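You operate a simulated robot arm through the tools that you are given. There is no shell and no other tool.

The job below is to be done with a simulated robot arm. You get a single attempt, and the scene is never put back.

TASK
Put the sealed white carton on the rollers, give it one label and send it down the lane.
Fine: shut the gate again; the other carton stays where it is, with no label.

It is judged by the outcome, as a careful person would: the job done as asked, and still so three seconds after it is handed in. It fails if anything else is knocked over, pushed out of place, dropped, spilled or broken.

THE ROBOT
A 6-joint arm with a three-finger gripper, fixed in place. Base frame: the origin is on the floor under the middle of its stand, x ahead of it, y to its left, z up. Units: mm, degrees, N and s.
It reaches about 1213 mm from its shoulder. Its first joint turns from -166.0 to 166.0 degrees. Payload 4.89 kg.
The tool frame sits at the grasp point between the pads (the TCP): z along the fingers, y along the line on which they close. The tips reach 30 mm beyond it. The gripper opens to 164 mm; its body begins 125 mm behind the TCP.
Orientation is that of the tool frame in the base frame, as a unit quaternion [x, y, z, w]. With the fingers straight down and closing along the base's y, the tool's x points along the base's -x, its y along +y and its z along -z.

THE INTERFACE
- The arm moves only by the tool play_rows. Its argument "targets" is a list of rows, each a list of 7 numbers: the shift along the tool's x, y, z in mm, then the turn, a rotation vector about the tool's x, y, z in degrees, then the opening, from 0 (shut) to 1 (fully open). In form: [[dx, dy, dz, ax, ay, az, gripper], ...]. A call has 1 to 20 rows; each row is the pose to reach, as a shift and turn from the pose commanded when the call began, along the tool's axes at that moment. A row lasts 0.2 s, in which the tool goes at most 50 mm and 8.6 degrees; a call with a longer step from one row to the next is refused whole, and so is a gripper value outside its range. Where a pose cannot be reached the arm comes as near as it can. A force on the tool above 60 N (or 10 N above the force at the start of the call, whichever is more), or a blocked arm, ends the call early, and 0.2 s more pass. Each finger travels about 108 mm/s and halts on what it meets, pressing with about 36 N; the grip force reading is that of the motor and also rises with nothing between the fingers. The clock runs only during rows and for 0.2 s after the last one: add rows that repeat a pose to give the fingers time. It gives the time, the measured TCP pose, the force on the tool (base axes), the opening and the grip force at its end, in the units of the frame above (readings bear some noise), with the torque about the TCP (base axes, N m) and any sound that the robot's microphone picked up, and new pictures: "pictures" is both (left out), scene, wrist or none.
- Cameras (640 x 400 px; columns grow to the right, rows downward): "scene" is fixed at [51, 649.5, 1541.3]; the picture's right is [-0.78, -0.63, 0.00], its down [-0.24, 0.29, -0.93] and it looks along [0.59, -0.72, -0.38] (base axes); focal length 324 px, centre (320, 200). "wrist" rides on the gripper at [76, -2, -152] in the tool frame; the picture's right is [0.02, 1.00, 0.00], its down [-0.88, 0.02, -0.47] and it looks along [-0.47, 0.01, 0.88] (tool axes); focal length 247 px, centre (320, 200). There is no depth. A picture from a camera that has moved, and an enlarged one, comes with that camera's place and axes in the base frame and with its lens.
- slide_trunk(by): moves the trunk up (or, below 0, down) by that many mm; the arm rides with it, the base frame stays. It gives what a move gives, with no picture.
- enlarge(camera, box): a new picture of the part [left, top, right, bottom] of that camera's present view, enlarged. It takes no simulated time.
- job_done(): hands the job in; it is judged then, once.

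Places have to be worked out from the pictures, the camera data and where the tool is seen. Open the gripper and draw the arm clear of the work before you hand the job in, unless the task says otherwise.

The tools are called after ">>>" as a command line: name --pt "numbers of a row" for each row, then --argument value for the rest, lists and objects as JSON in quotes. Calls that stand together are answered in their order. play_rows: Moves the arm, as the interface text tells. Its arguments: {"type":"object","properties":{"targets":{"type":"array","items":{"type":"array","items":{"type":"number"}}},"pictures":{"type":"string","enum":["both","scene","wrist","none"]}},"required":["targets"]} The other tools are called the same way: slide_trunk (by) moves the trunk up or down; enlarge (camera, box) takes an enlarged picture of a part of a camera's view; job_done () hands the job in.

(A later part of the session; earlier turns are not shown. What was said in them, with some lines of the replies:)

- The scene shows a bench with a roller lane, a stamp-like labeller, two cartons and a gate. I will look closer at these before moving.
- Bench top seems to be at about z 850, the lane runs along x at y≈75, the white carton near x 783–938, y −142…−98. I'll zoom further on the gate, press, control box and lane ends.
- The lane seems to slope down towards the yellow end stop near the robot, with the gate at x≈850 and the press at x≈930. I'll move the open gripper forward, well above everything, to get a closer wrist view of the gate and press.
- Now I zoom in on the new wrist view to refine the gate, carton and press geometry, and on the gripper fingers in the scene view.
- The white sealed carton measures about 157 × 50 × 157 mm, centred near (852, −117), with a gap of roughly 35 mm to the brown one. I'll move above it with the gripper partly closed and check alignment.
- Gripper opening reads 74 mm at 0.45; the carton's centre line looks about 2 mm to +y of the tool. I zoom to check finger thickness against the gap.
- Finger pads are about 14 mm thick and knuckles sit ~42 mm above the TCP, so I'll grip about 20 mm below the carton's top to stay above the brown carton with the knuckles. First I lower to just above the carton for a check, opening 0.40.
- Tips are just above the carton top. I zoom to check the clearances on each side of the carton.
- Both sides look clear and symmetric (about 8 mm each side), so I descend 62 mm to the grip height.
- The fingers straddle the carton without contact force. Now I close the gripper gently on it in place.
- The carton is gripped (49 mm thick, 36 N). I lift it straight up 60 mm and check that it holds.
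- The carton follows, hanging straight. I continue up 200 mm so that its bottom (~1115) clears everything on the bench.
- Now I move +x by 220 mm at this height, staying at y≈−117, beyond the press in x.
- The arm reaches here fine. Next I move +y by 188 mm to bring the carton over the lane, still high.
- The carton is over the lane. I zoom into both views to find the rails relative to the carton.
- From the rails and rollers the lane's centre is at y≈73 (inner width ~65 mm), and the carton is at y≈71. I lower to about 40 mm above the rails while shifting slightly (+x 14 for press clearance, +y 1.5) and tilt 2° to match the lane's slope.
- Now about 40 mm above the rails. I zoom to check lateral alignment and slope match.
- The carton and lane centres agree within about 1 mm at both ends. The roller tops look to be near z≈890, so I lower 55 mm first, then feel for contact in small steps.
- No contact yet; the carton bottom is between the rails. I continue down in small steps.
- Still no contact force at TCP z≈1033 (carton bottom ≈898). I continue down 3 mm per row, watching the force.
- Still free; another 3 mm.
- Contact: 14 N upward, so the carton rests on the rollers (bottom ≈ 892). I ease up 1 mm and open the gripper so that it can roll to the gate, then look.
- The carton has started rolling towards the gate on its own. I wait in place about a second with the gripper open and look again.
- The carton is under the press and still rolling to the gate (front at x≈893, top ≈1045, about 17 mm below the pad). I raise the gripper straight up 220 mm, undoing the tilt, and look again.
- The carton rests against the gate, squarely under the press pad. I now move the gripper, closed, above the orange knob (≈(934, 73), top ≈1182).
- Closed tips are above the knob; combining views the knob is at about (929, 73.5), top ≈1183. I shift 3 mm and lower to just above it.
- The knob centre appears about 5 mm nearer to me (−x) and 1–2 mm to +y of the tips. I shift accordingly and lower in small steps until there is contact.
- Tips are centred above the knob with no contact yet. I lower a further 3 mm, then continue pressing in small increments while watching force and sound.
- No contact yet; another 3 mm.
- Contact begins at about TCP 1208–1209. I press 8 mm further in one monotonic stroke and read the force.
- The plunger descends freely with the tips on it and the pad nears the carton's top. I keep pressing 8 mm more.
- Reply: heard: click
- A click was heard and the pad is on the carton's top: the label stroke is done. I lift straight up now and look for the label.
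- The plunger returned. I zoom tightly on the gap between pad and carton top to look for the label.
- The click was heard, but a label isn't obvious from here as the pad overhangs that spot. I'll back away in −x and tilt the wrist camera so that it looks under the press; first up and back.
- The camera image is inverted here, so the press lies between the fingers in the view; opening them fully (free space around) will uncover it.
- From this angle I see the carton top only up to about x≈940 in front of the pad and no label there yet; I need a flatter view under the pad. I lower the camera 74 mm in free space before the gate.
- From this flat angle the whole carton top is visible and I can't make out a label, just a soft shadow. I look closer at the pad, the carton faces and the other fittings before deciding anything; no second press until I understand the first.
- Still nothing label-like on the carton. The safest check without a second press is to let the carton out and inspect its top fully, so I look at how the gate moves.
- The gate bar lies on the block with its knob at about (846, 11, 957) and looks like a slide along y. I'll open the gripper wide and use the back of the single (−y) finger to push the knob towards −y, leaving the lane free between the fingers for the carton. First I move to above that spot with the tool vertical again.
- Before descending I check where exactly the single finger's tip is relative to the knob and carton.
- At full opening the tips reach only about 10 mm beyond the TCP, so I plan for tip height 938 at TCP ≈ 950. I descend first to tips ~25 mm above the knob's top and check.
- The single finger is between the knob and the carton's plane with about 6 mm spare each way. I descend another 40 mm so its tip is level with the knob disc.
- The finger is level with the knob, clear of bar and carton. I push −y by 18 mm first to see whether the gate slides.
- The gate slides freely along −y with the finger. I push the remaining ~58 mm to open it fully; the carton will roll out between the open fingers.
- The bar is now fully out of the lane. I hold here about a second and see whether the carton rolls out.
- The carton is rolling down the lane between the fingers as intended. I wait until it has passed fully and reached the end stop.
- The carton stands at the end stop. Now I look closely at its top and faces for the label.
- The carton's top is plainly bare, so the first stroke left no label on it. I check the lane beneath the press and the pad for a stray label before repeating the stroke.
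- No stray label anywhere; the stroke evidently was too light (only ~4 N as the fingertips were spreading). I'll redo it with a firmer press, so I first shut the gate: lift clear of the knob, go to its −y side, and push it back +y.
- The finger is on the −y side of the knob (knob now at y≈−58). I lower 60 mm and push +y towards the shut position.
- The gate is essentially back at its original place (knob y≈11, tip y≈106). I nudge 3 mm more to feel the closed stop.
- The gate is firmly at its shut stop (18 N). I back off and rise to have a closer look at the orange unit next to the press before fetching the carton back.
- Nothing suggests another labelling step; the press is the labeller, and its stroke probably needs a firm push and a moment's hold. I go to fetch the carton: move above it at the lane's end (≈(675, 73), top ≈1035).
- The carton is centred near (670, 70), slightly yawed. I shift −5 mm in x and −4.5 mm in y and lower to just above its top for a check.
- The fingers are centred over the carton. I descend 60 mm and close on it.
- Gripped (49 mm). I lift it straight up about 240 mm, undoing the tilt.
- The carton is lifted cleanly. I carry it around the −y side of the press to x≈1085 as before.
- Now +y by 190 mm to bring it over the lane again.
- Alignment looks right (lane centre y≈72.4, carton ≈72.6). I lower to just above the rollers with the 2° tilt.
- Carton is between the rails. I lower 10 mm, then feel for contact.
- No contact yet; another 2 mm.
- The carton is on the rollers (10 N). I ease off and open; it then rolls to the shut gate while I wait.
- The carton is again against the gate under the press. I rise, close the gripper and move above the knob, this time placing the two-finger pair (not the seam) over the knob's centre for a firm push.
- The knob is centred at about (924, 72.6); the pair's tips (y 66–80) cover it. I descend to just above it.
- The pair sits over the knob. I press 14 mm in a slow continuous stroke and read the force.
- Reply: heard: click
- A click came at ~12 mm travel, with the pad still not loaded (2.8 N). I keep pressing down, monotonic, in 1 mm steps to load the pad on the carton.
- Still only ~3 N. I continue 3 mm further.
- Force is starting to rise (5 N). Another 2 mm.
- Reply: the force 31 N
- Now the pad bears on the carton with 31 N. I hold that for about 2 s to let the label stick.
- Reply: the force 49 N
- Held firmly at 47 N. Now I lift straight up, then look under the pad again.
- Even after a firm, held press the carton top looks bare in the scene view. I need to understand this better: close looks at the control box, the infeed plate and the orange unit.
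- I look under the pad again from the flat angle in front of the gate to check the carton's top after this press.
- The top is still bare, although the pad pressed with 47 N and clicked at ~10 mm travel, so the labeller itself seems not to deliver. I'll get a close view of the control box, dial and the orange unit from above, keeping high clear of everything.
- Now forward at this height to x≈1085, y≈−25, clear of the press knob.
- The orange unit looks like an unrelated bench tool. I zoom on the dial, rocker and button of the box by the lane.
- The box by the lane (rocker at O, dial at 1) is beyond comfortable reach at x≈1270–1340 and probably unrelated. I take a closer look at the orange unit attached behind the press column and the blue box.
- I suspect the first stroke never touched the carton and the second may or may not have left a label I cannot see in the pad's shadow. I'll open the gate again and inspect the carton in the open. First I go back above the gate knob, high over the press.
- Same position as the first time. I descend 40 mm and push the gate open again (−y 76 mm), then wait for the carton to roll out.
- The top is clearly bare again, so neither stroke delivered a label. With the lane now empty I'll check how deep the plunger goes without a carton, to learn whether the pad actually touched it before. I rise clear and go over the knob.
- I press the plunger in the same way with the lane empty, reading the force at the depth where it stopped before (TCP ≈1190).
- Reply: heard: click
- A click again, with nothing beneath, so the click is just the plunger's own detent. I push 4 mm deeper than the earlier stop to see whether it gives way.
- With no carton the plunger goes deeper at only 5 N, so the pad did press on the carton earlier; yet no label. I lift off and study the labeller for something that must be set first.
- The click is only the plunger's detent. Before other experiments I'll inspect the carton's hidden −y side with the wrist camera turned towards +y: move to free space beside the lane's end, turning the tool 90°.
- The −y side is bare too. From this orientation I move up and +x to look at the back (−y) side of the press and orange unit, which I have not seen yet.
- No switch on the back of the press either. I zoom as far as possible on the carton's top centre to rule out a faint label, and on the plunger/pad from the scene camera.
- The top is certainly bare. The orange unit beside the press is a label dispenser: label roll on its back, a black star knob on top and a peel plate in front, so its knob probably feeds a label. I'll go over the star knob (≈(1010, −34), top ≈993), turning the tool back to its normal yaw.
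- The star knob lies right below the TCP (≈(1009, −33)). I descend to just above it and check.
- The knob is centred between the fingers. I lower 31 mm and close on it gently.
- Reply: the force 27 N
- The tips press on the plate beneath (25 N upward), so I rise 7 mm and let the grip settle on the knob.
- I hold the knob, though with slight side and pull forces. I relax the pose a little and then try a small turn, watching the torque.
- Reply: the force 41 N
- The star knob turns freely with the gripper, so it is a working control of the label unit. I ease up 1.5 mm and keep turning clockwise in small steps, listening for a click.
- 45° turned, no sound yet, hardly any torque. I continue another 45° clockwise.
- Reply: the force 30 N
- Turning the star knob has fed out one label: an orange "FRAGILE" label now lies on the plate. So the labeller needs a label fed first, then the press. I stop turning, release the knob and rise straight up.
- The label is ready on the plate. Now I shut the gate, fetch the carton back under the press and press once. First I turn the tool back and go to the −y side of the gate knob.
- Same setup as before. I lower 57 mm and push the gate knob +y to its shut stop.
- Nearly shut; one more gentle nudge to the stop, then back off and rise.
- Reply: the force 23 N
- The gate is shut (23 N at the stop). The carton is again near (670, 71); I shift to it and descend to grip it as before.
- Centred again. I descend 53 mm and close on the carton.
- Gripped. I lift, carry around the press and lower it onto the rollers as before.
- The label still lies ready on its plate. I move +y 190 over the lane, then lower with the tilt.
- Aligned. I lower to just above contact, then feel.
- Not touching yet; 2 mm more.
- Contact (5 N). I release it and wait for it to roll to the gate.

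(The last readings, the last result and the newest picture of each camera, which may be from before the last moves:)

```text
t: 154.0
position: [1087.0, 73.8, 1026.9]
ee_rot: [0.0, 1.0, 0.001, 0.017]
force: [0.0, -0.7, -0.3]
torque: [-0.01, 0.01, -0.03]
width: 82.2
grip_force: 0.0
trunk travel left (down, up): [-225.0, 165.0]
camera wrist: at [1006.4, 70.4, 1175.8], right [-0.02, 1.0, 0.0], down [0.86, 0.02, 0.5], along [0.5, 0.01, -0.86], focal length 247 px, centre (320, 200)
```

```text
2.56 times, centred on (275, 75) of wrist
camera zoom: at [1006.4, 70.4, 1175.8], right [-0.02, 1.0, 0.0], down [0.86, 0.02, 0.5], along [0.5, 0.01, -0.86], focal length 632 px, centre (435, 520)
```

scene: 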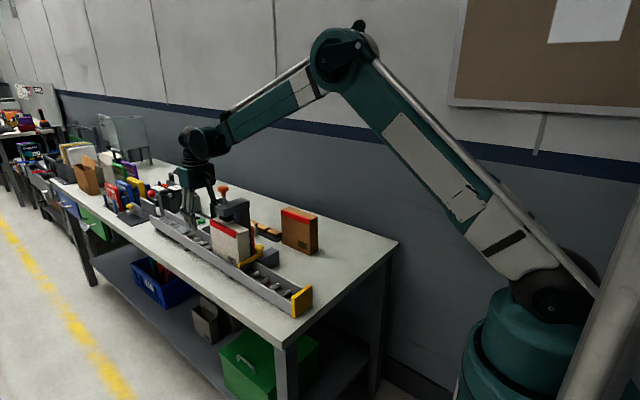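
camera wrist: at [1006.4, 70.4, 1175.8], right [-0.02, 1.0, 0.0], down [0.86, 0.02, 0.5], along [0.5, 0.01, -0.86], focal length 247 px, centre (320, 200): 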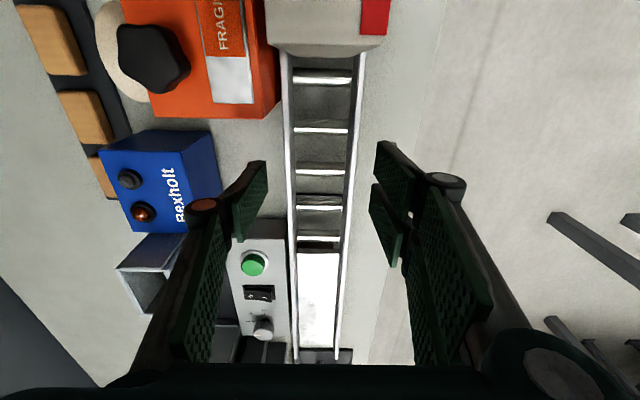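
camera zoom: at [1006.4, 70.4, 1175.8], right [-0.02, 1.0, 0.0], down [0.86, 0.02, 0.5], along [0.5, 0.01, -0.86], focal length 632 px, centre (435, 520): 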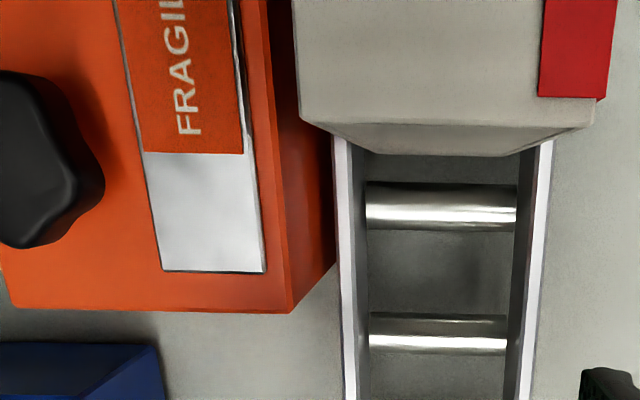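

The carton is against the gate under the press and the label is ready. I rise, close, and move over the knob for a single firm press.

>>> play_rows --pt "0 0 -20 0 0 0 0.5" --pt "0 0 -50 0 0 0 0.5" --pt "0 0 -85 0 0 0 0.5" --pt "0 0 -120 0 0.5 0 0.5" --pt "0 0 -155 0 1 0 0.5" --pt "0 0 -190 0 1.5 0 0.4" --pt "0 0 -215 0 2 0 0.2" --pt "0 0 -225 0 2 0 0" --pt "20 -2 -225 0 2 0 0" --pt "50 -4 -225 0 2 0 0" --pt "85 -6 -225 0 2 0 0" --pt "120 -7 -225 0 2 0 0" --pt "145 -7 -225 0 2 0 0" --pt "155 -7 -225 0 2 0 0" --pt "155 -7 -225 0 2 0 0"

>>> enlarge --camera "wrist" --box '[250, 100, 390, 250]'

```text
t: 157.2
position: [926.6, 66.7, 1245.8]
ee_rot: [0.0, 1.0, -0.001, 0.0]
force: [-0.7, -0.1, 0.1]
torque: [0.02, -0.02, 0.01]
width: 0.0
grip_force: 36.2
trunk travel left (down, up): [-225.0, 165.0]
camera wrist: at [849.6, 64.3, 1397.5], right [-0.02, 1.0, 0.0], down [0.88, 0.02, 0.47], along [0.47, 0.01, -0.88], focal length 247 px, centre (320, 200)
```

scene: 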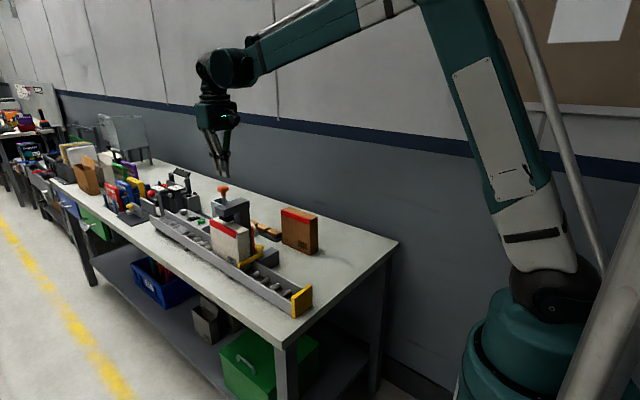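
wrist: 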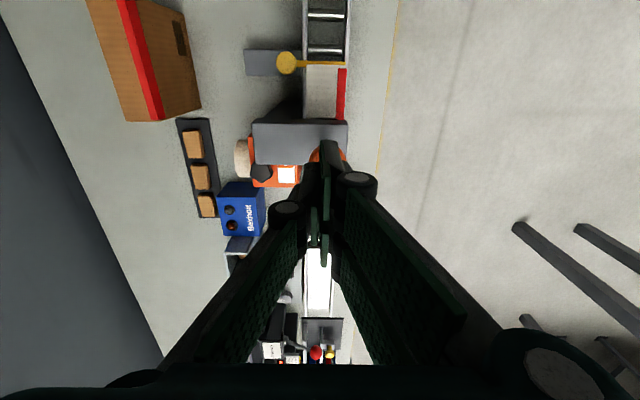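

```text
2.67 times, centred on (320, 175) of wrist
camera zoom: at [849.6, 64.3, 1397.5], right [-0.02, 1.0, 0.0], down [0.88, 0.02, 0.47], along [0.47, 0.01, -0.88], focal length 659 px, centre (320, 267)
```

zoom: 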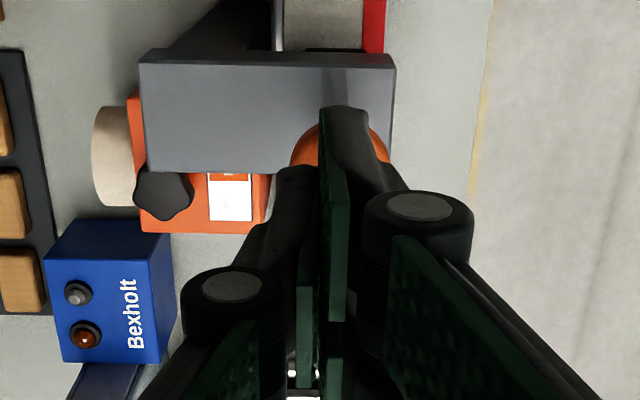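

Positioned as before. I press down in one stroke to just past the click, then look at the plate and pad.

>>> play_rows --pt "0 0 12 0 0 0 0" --pt "0 0 24 0 0 0 0" --pt "0 0 33 0 0 0 0" --pt "0 0 36 0 0 0 0" --pt "0 0 39 0 0 0 0" --pt "0 0 42 0 0 0 0" --pt "0 0 45 0 0 0 0" --pt "0 0 48 0 0 0 0" --pictures "scene"

>>> enlarge --camera "scene" --box '[205, 180, 255, 240]'

```text
t: 159.0
position: [925.9, 65.9, 1198.2]
ee_rot: [0.0, 1.0, 0.001, -0.001]
force: [0.0, -2.5, 3.5]
torque: [-0.02, -0.03, -0.02]
width: 0.0
grip_force: 36.3
trunk travel left (down, up): [-225.0, 165.0]
```

scene: 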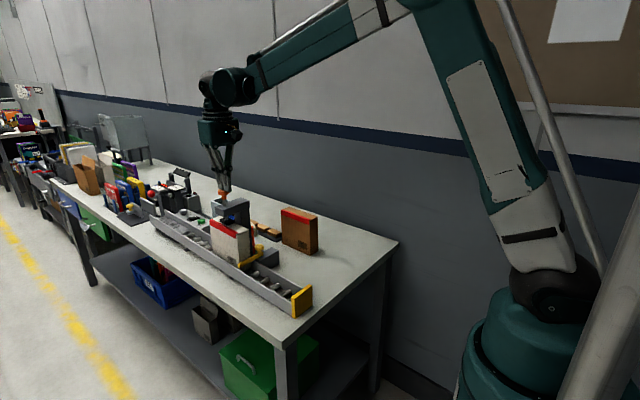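

```text
6.67 times, centred on (230, 210) of scene
camera zoom: at [51.0, 649.5, 1541.3], right [-0.78, -0.63, 0.0], down [-0.24, 0.29, -0.93], along [0.59, -0.72, -0.38], focal length 2160 px, centre (920, 133)
```

zoom: 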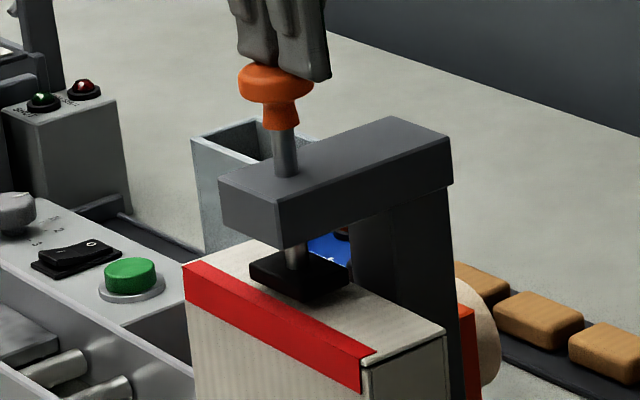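

No click yet at this depth. I continue the same stroke down to the carton.

>>> play_rows --pt "0 0 2 0 0 0 0" --pt "0 0 4 0 0 0 0" --pt "0 0 6 0 0 0 0" --pt "0 0 7 0 0 0 0" --pictures "scene"

>>> enlarge --camera "scene" --box '[205, 180, 255, 240]'

```text
t: 160.0
position: [924.9, 67.6, 1191.8]
ee_rot: [0.0, 1.0, 0.0, 0.0]
force: [2.6, -3.0, 13.6]
torque: [0.0, -0.14, -0.03]
width: 0.0
grip_force: 35.5
trunk travel left (down, up): [-225.0, 165.0]
heard: click
```

scene: 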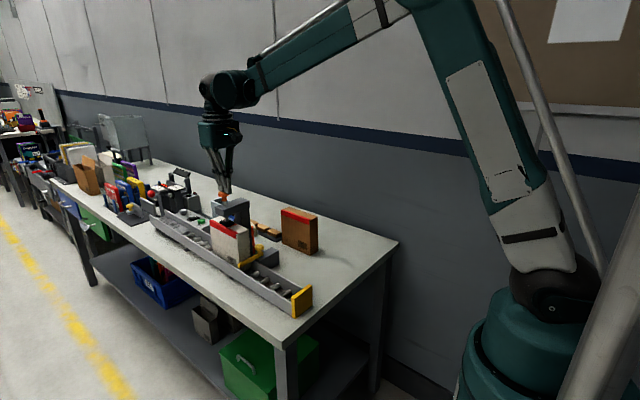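

```text
6.67 times, centred on (230, 210) of scene
camera zoom: at [51.0, 649.5, 1541.3], right [-0.78, -0.63, 0.0], down [-0.24, 0.29, -0.93], along [0.59, -0.72, -0.38], focal length 2160 px, centre (920, 133)
```

zoom: 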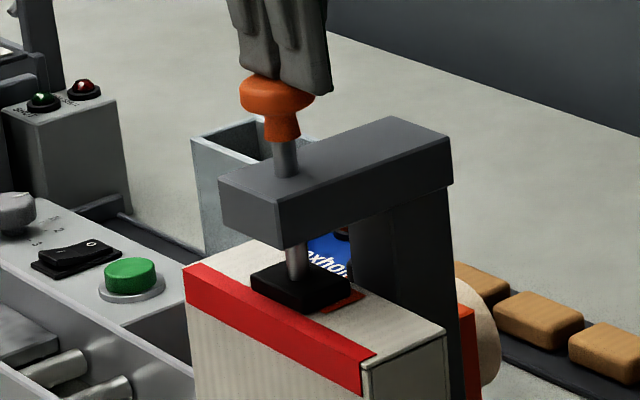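

A click, 14 N, and an orange patch now shows under the pad on the carton: the label has transferred. I lift straight up, no further pressing.

>>> play_rows --pt "0 0 -4 0 0 0 0" --pt "0 0 -10 0 0 0 0" --pt "0 0 -20 0 0 0 0" --pt "0 0 -40 0 0 0 0" --pt "0 0 -60 0 0 0 0" --pt "0 0 -80 0 0 0 0" --pt "0 0 -80 0 0 0 0"

>>> enlarge --camera "scene" --box '[210, 200, 260, 245]'

>>> enlarge --camera "wrist" --box '[230, 40, 360, 200]'

```text
t: 161.6
position: [924.8, 67.8, 1271.9]
ee_rot: [0.0, 1.0, 0.0, 0.0]
force: [0.5, -1.0, -0.5]
torque: [-0.02, -0.06, 0.01]
width: 0.0
grip_force: 35.5
trunk travel left (down, up): [-225.0, 165.0]
camera wrist: at [848.4, 63.9, 1424.4], right [-0.02, 1.0, 0.0], down [0.88, 0.02, 0.47], along [0.47, 0.01, -0.88], focal length 247 px, centre (320, 200)
```

scene: 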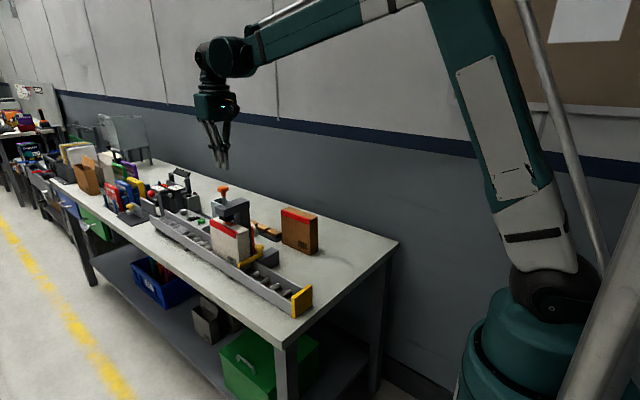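
wrist: 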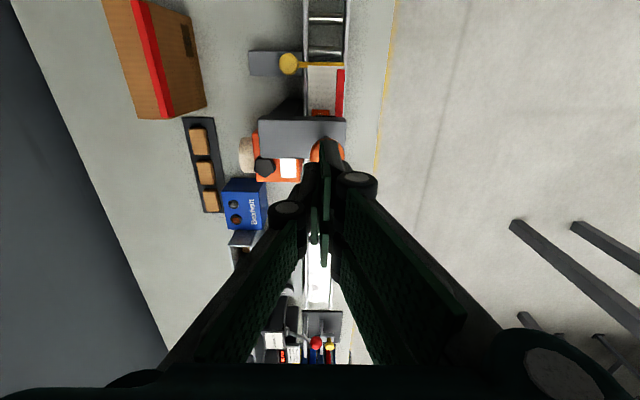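

```text
8.89 times, centred on (235, 222) of scene
camera zoom: at [51.0, 649.5, 1541.3], right [-0.78, -0.63, 0.0], down [-0.24, 0.29, -0.93], along [0.59, -0.72, -0.38], focal length 2880 px, centre (1076, 0)
```

zoom: 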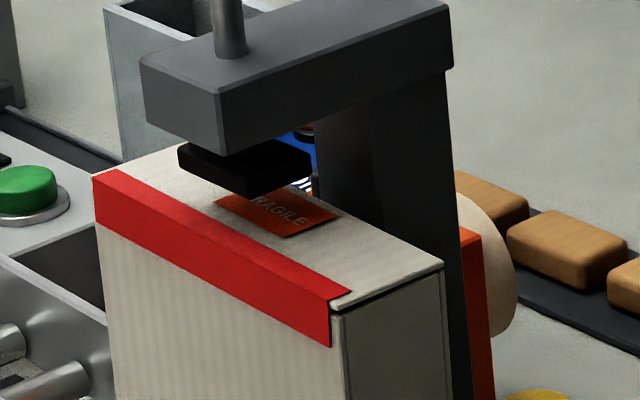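

```text
2.50 times, centred on (295, 120) of wrist
camera zoom: at [848.4, 63.9, 1424.4], right [-0.02, 1.0, 0.0], down [0.88, 0.02, 0.47], along [0.47, 0.01, -0.88], focal length 617 px, centre (382, 400)
```

zoom: 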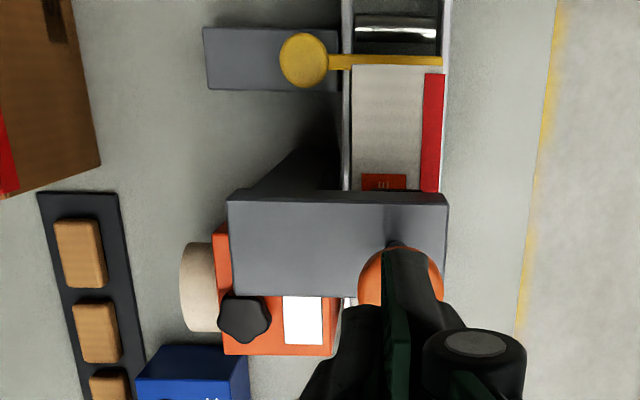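

The "FRAGILE" label is clearly on the carton's top now. I go to the gate to open it: move over, open the fingers and descend beside the gate knob.

>>> play_rows --pt "20 15 0 0 0 0 0.2" --pt "50 38 0 0 0 0 0.4" --pt "78 58 0 0 0 0 0.6" --pt "88 64 20 0 0 0 0.8" --pt "88 64 60 0 0 0 1" --pt "88 64 100 0 0 0 1" --pt "88 64 145 0 0 0 1" --pt "88 64 190 0 0 0 1" --pt "88 64 235 0 0 0 1" --pt "88 64 265 0 0 0 1" --pt "88 64 279 0 0 0 1" --pt "88 64 279 0 0 0 1" --pictures "wrist"

>>> enlarge --camera "wrist" --box '[100, 120, 300, 280]'

```text
t: 164.2
position: [835.9, 130.9, 991.7]
ee_rot: [0.0, 1.0, 0.001, 0.0]
force: [-0.1, -0.1, -0.4]
torque: [-0.01, 0.0, -0.01]
width: 164.0
grip_force: 0.1
trunk travel left (down, up): [-225.0, 165.0]
camera wrist: at [759.9, 127.1, 1143.4], right [-0.02, 1.0, 0.0], down [0.88, 0.02, 0.47], along [0.47, 0.01, -0.88], focal length 247 px, centre (320, 200)
```

wrist: 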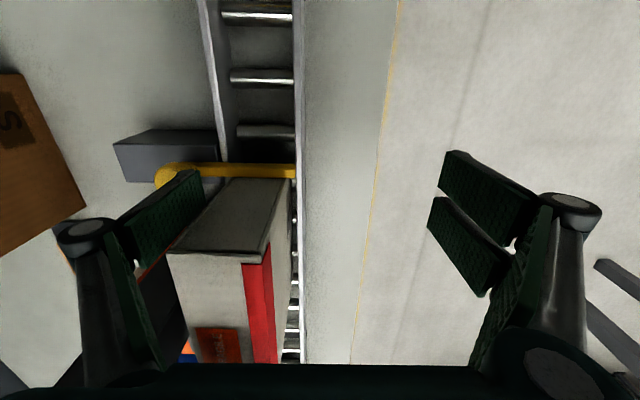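

```text
2.50 times, centred on (200, 200) of wrist
camera zoom: at [759.9, 127.1, 1143.4], right [-0.02, 1.0, 0.0], down [0.88, 0.02, 0.47], along [0.47, 0.01, -0.88], focal length 617 px, centre (620, 200)
```

zoom: 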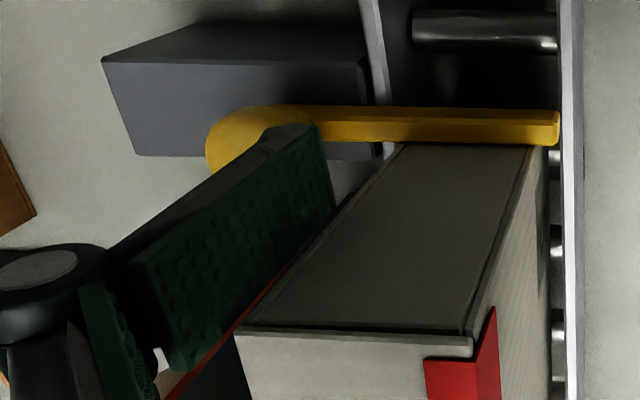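

Same as before. I descend 40 mm, push the gate open (−y 76 mm), and wait for the carton to roll down.

>>> play_rows --pt "0 0 14 0 0 0 1" --pt "0 0 28 0 0 0 1" --pt "0 0 39 0 0 0 1" --pt "0 -6 39 0 0 0 1" --pt "0 -12 39 0 0 0 1" --pt "0 -19 39 0 0 0 1" --pt "0 -26 39 0 0 0 1" --pt "0 -33 39 0 0 0 1" --pt "0 -40 39 0 0 0 1" --pt "0 -47 39 0 0 0 1" --pt "0 -54 39 0 0 0 1" --pt "0 -61 39 0 0 0 1" --pt "0 -68 39 0 0 0 1" --pt "0 -74 39 0 0 0 1" --pt "0 -76 39 0 0 0 1" --pictures "none"

>>> play_rows --pt "0 0 0 0 0 0 1" --pt "0 0 0 0 0 0 1" --pt "0 0 0 0 0 0 1" --pt "0 0 0 0 0 0 1" --pt "0 0 0 0 0 0 1" --pt "0 0 0 0 0 0 1" --pt "0 0 0 0 0 0 1" --pt "0 0 0 0 0 0 1" --pt "0 0 0 0 0 0 1" --pt "0 0 0 0 0 0 1" --pt "0 0 0 0 0 0 1" --pt "0 0 0 0 0 0 1"

>>> enlarge --camera "scene" --box '[225, 205, 315, 310]'

```text
t: 167.4
position: [835.4, 54.6, 953.5]
ee_rot: [0.0, 1.0, 0.001, 0.0]
force: [0.7, 0.4, 0.4]
torque: [0.02, 0.0, -0.03]
width: 163.8
grip_force: 0.0
trunk travel left (down, up): [-225.0, 165.0]
```

```text
t: 170.0
position: [836.3, 55.5, 953.8]
ee_rot: [0.001, 1.0, 0.0, 0.0]
force: [0.6, -0.9, -0.4]
torque: [0.0, -0.02, 0.02]
width: 164.2
grip_force: 0.0
trunk travel left (down, up): [-225.0, 165.0]
camera wrist: at [760.9, 51.3, 1105.2], right [-0.02, 1.0, 0.0], down [0.88, 0.02, 0.47], along [0.47, 0.01, -0.88], focal length 247 px, centre (320, 200)
```

scene: 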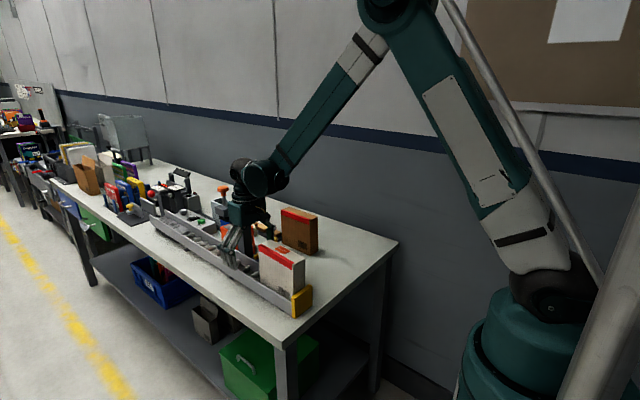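
wrist: 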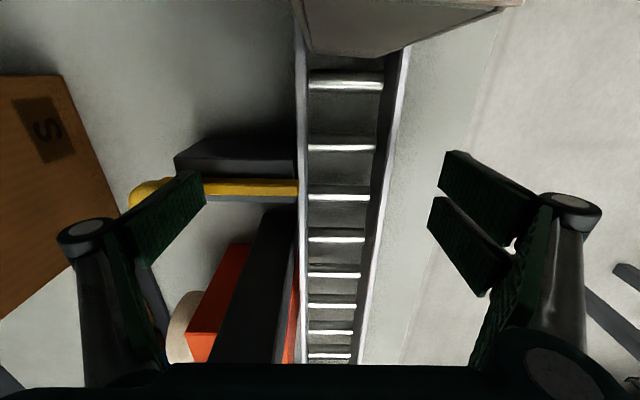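

```text
3.81 times, centred on (270, 258) of scene
camera zoom: at [51.0, 649.5, 1541.3], right [-0.78, -0.63, 0.0], down [-0.24, 0.29, -0.93], along [0.59, -0.72, -0.38], focal length 1234 px, centre (510, -19)
```

zoom: 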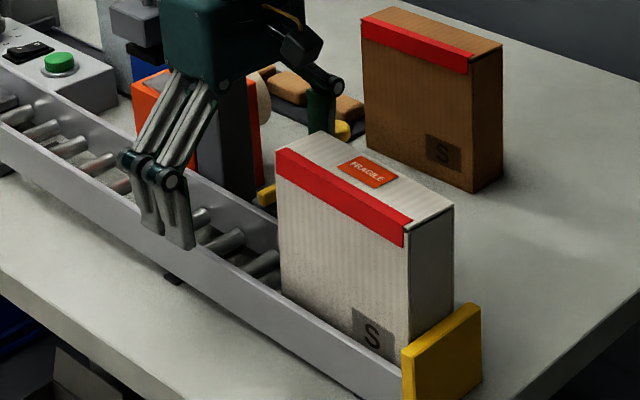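

The labelled carton stands at the end of the lane. Now I shut the gate: lift, go to the knob's −y side, lower, push +y to the stop.

>>> play_rows --pt "0 4 0 0 0 0 1" --pt "0 4 -30 0 0 0 1" --pt "0 4 -60 0 0 0 1" --pt "0 -20 -60 0 0 0 1" --pt "0 -45 -60 0 0 0 1" --pt "0 -53 -60 0 0 0 1" --pt "0 -53 -60 0 0 0 1" --pictures "wrist"

>>> enlarge --camera "wrist" --box '[100, 100, 340, 300]'

```text
t: 171.6
position: [837.3, 1.6, 1015.1]
ee_rot: [0.0, 1.0, 0.0, 0.0]
force: [-1.1, -0.3, -0.2]
torque: [0.08, 0.05, 0.01]
width: 164.0
grip_force: 0.1
trunk travel left (down, up): [-225.0, 165.0]
camera wrist: at [760.9, -0.8, 1165.8], right [-0.02, 1.0, 0.0], down [0.88, 0.02, 0.47], along [0.47, 0.01, -0.88], focal length 247 px, centre (320, 200)
```

wrist: 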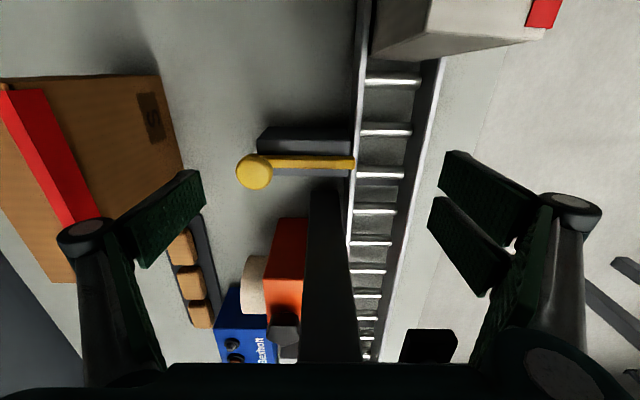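

```text
2.00 times, centred on (220, 200) of wrist
camera zoom: at [760.9, -0.8, 1165.8], right [-0.02, 1.0, 0.0], down [0.88, 0.02, 0.47], along [0.47, 0.01, -0.88], focal length 494 px, centre (520, 200)
```

zoom: 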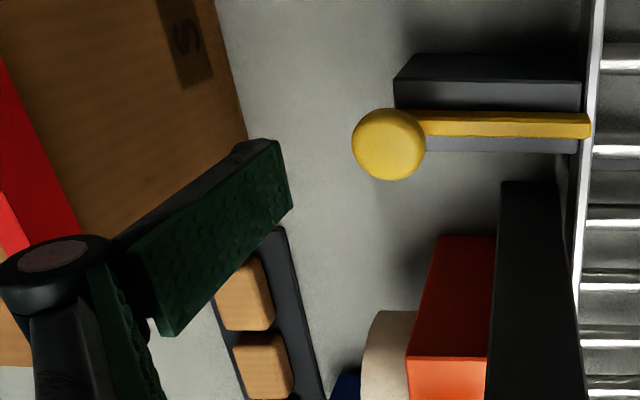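

>>> play_rows --pt "0 0 20 0 0 0 1" --pt "0 0 40 0 0 0 1" --pt "0 0 61 0 0 0 1" --pt "0 7 61 0 0 0 1" --pt "0 13 61 0 0 0 1" --pt "0 20 61 0 0 0 1" --pt "0 28 61 0 0 0 1" --pt "0 36 61 0 0 0 1" --pt "0 44 61 0 0 0 1" --pt "0 52 61 0 0 0 1" --pt "0 60 61 0 0 0 1" --pt "0 67 61 0 0 0 1" --pt "0 73 61 0 0 0 1" --pt "0 76 61 0 0 0 1" --pt "0 78 61 0 0 0 1" --pictures "wrist"

```text
t: 174.8
position: [837.4, 79.4, 951.9]
ee_rot: [0.0, 1.0, 0.001, -0.001]
force: [-0.5, -0.9, 0.7]
torque: [0.02, -0.02, -0.02]
width: 164.3
grip_force: 0.1
trunk travel left (down, up): [-225.0, 165.0]
camera wrist: at [761.2, 76.1, 1103.8], right [-0.02, 1.0, 0.0], down [0.88, 0.02, 0.47], along [0.47, 0.01, -0.88], focal length 247 px, centre (320, 200)
```

wrist: 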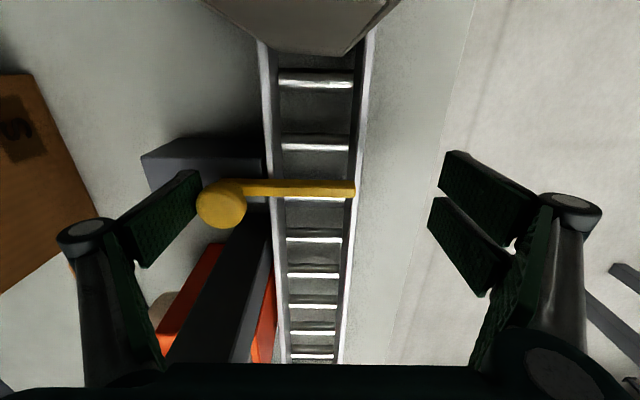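

The bar is back across the lane. I nudge it to the stop to be sure it is fully shut.

>>> play_rows --pt "0 1 0 0 0 0 1" --pt "0 2.2 0 0 0 0 1" --pictures "none"

```text
t: 175.4
position: [837.6, 79.5, 952.0]
ee_rot: [0.0, 1.0, 0.001, 0.0]
force: [0.4, -13.5, -5.5]
torque: [0.54, 0.03, -0.02]
width: 164.0
grip_force: 0.1
trunk travel left (down, up): [-225.0, 165.0]
```

At the stop (13.5 N). I back off, rise and draw the arm clear with the gripper open.

>>> play_rows --pt "0 -4 0 0 0 0 1" --pt "0 -8 -3 0 0 0 1" --pt "0 -8 -40 0 0 0 1" --pt "0 -8 -85 0 0 0 1" --pt "0 -8 -130 0 0 0 1" --pt "0 -15 -175 0 0 0 1" --pt "20 -30 -215 0 0 0 1" --pt "55 -50 -240 0 0 0 1" --pt "90 -70 -265 0 0 0 1" --pt "125 -90 -290 0 0 0 1" --pt "160 -105 -315 0 0 0 1" --pt "195 -120 -340 0 0 0 1" --pt "230 -130 -365 0 0 0 1" --pt "265 -135 -390 0 0 0 1" --pt "295 -135 -410 0 0 0 1" --pt "295 -135 -410 0 0 0 1"

>>> enlarge --camera "scene" --box '[190, 180, 330, 320]'

>>> enlarge --camera "scene" --box '[205, 175, 275, 265]'

>>> enlarge --camera "wrist" --box '[200, 80, 440, 350]'

```text
t: 178.8
position: [540.0, -51.6, 1365.5]
ee_rot: [0.0, 1.0, 0.0, 0.0]
force: [-1.7, 0.4, 0.1]
torque: [-0.01, -0.24, 0.01]
width: 163.9
grip_force: 0.0
trunk travel left (down, up): [-225.0, 165.0]
camera wrist: at [464.1, -54.4, 1516.7], right [-0.02, 1.0, 0.0], down [0.88, 0.02, 0.47], along [0.47, 0.01, -0.88], focal length 247 px, centre (320, 200)
```

scene: 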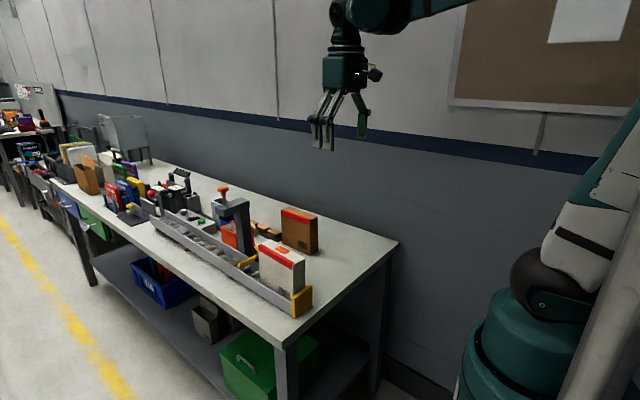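
wrist: 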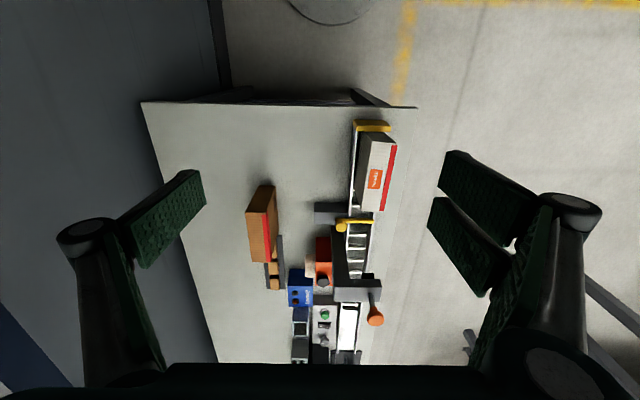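

```text
2.86 times, centred on (260, 250) of scene
camera zoom: at [51.0, 649.5, 1541.3], right [-0.78, -0.63, 0.0], down [-0.24, 0.29, -0.93], along [0.59, -0.72, -0.38], focal length 926 px, centre (491, 57)
```

zoom: 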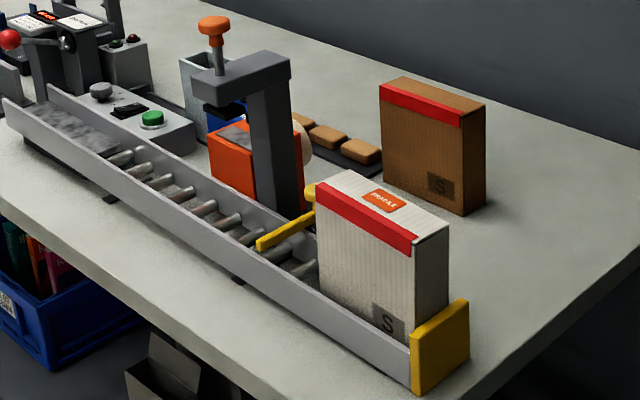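

```text
4.44 times, centred on (240, 220) of scene
camera zoom: at [51.0, 649.5, 1541.3], right [-0.78, -0.63, 0.0], down [-0.24, 0.29, -0.93], along [0.59, -0.72, -0.38], focal length 1440 px, centre (676, 111)
```

zoom: 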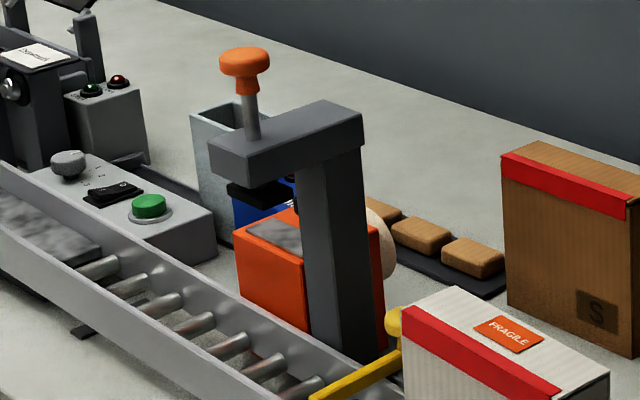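

```text
1.48 times, centred on (320, 215) of wrist
camera zoom: at [464.1, -54.4, 1516.7], right [-0.02, 1.0, 0.0], down [0.88, 0.02, 0.47], along [0.47, 0.01, -0.88], focal length 366 px, centre (320, 178)
```

zoom: 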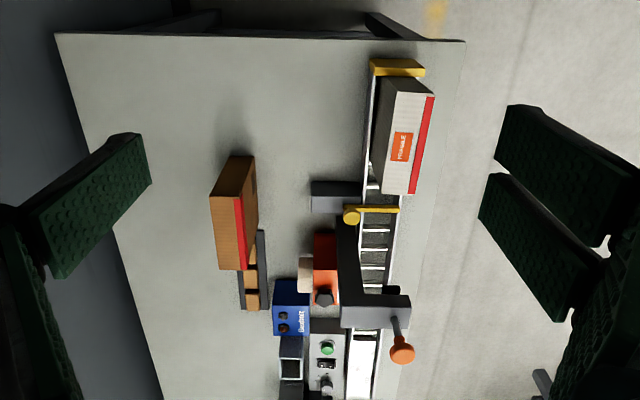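

The white carton carries one FRAGILE label and rests against the end stop. The gate is shut, the brown carton is where it was with no label, and the open gripper is clear of the work. I hand the job in.

>>> job_done

```text
The job is handed in.
```

The sealed white carton now has one FRAGILE label on top and is standing against the end stop of the lane. The gate is shut. The brown carton is where it started, with no label. The gripper is open and the arm is clear of the bench.

It took three trips through the labeller. The first two presses left no label, because a label first has to be fed out with the black star knob on the orange unit. I sent the carton down the lane twice while checking for a label, and I pressed the labeller once with the lane empty. After turning the star knob about a quarter turn, the next press put the label on. I saw no stray labels on the lane.
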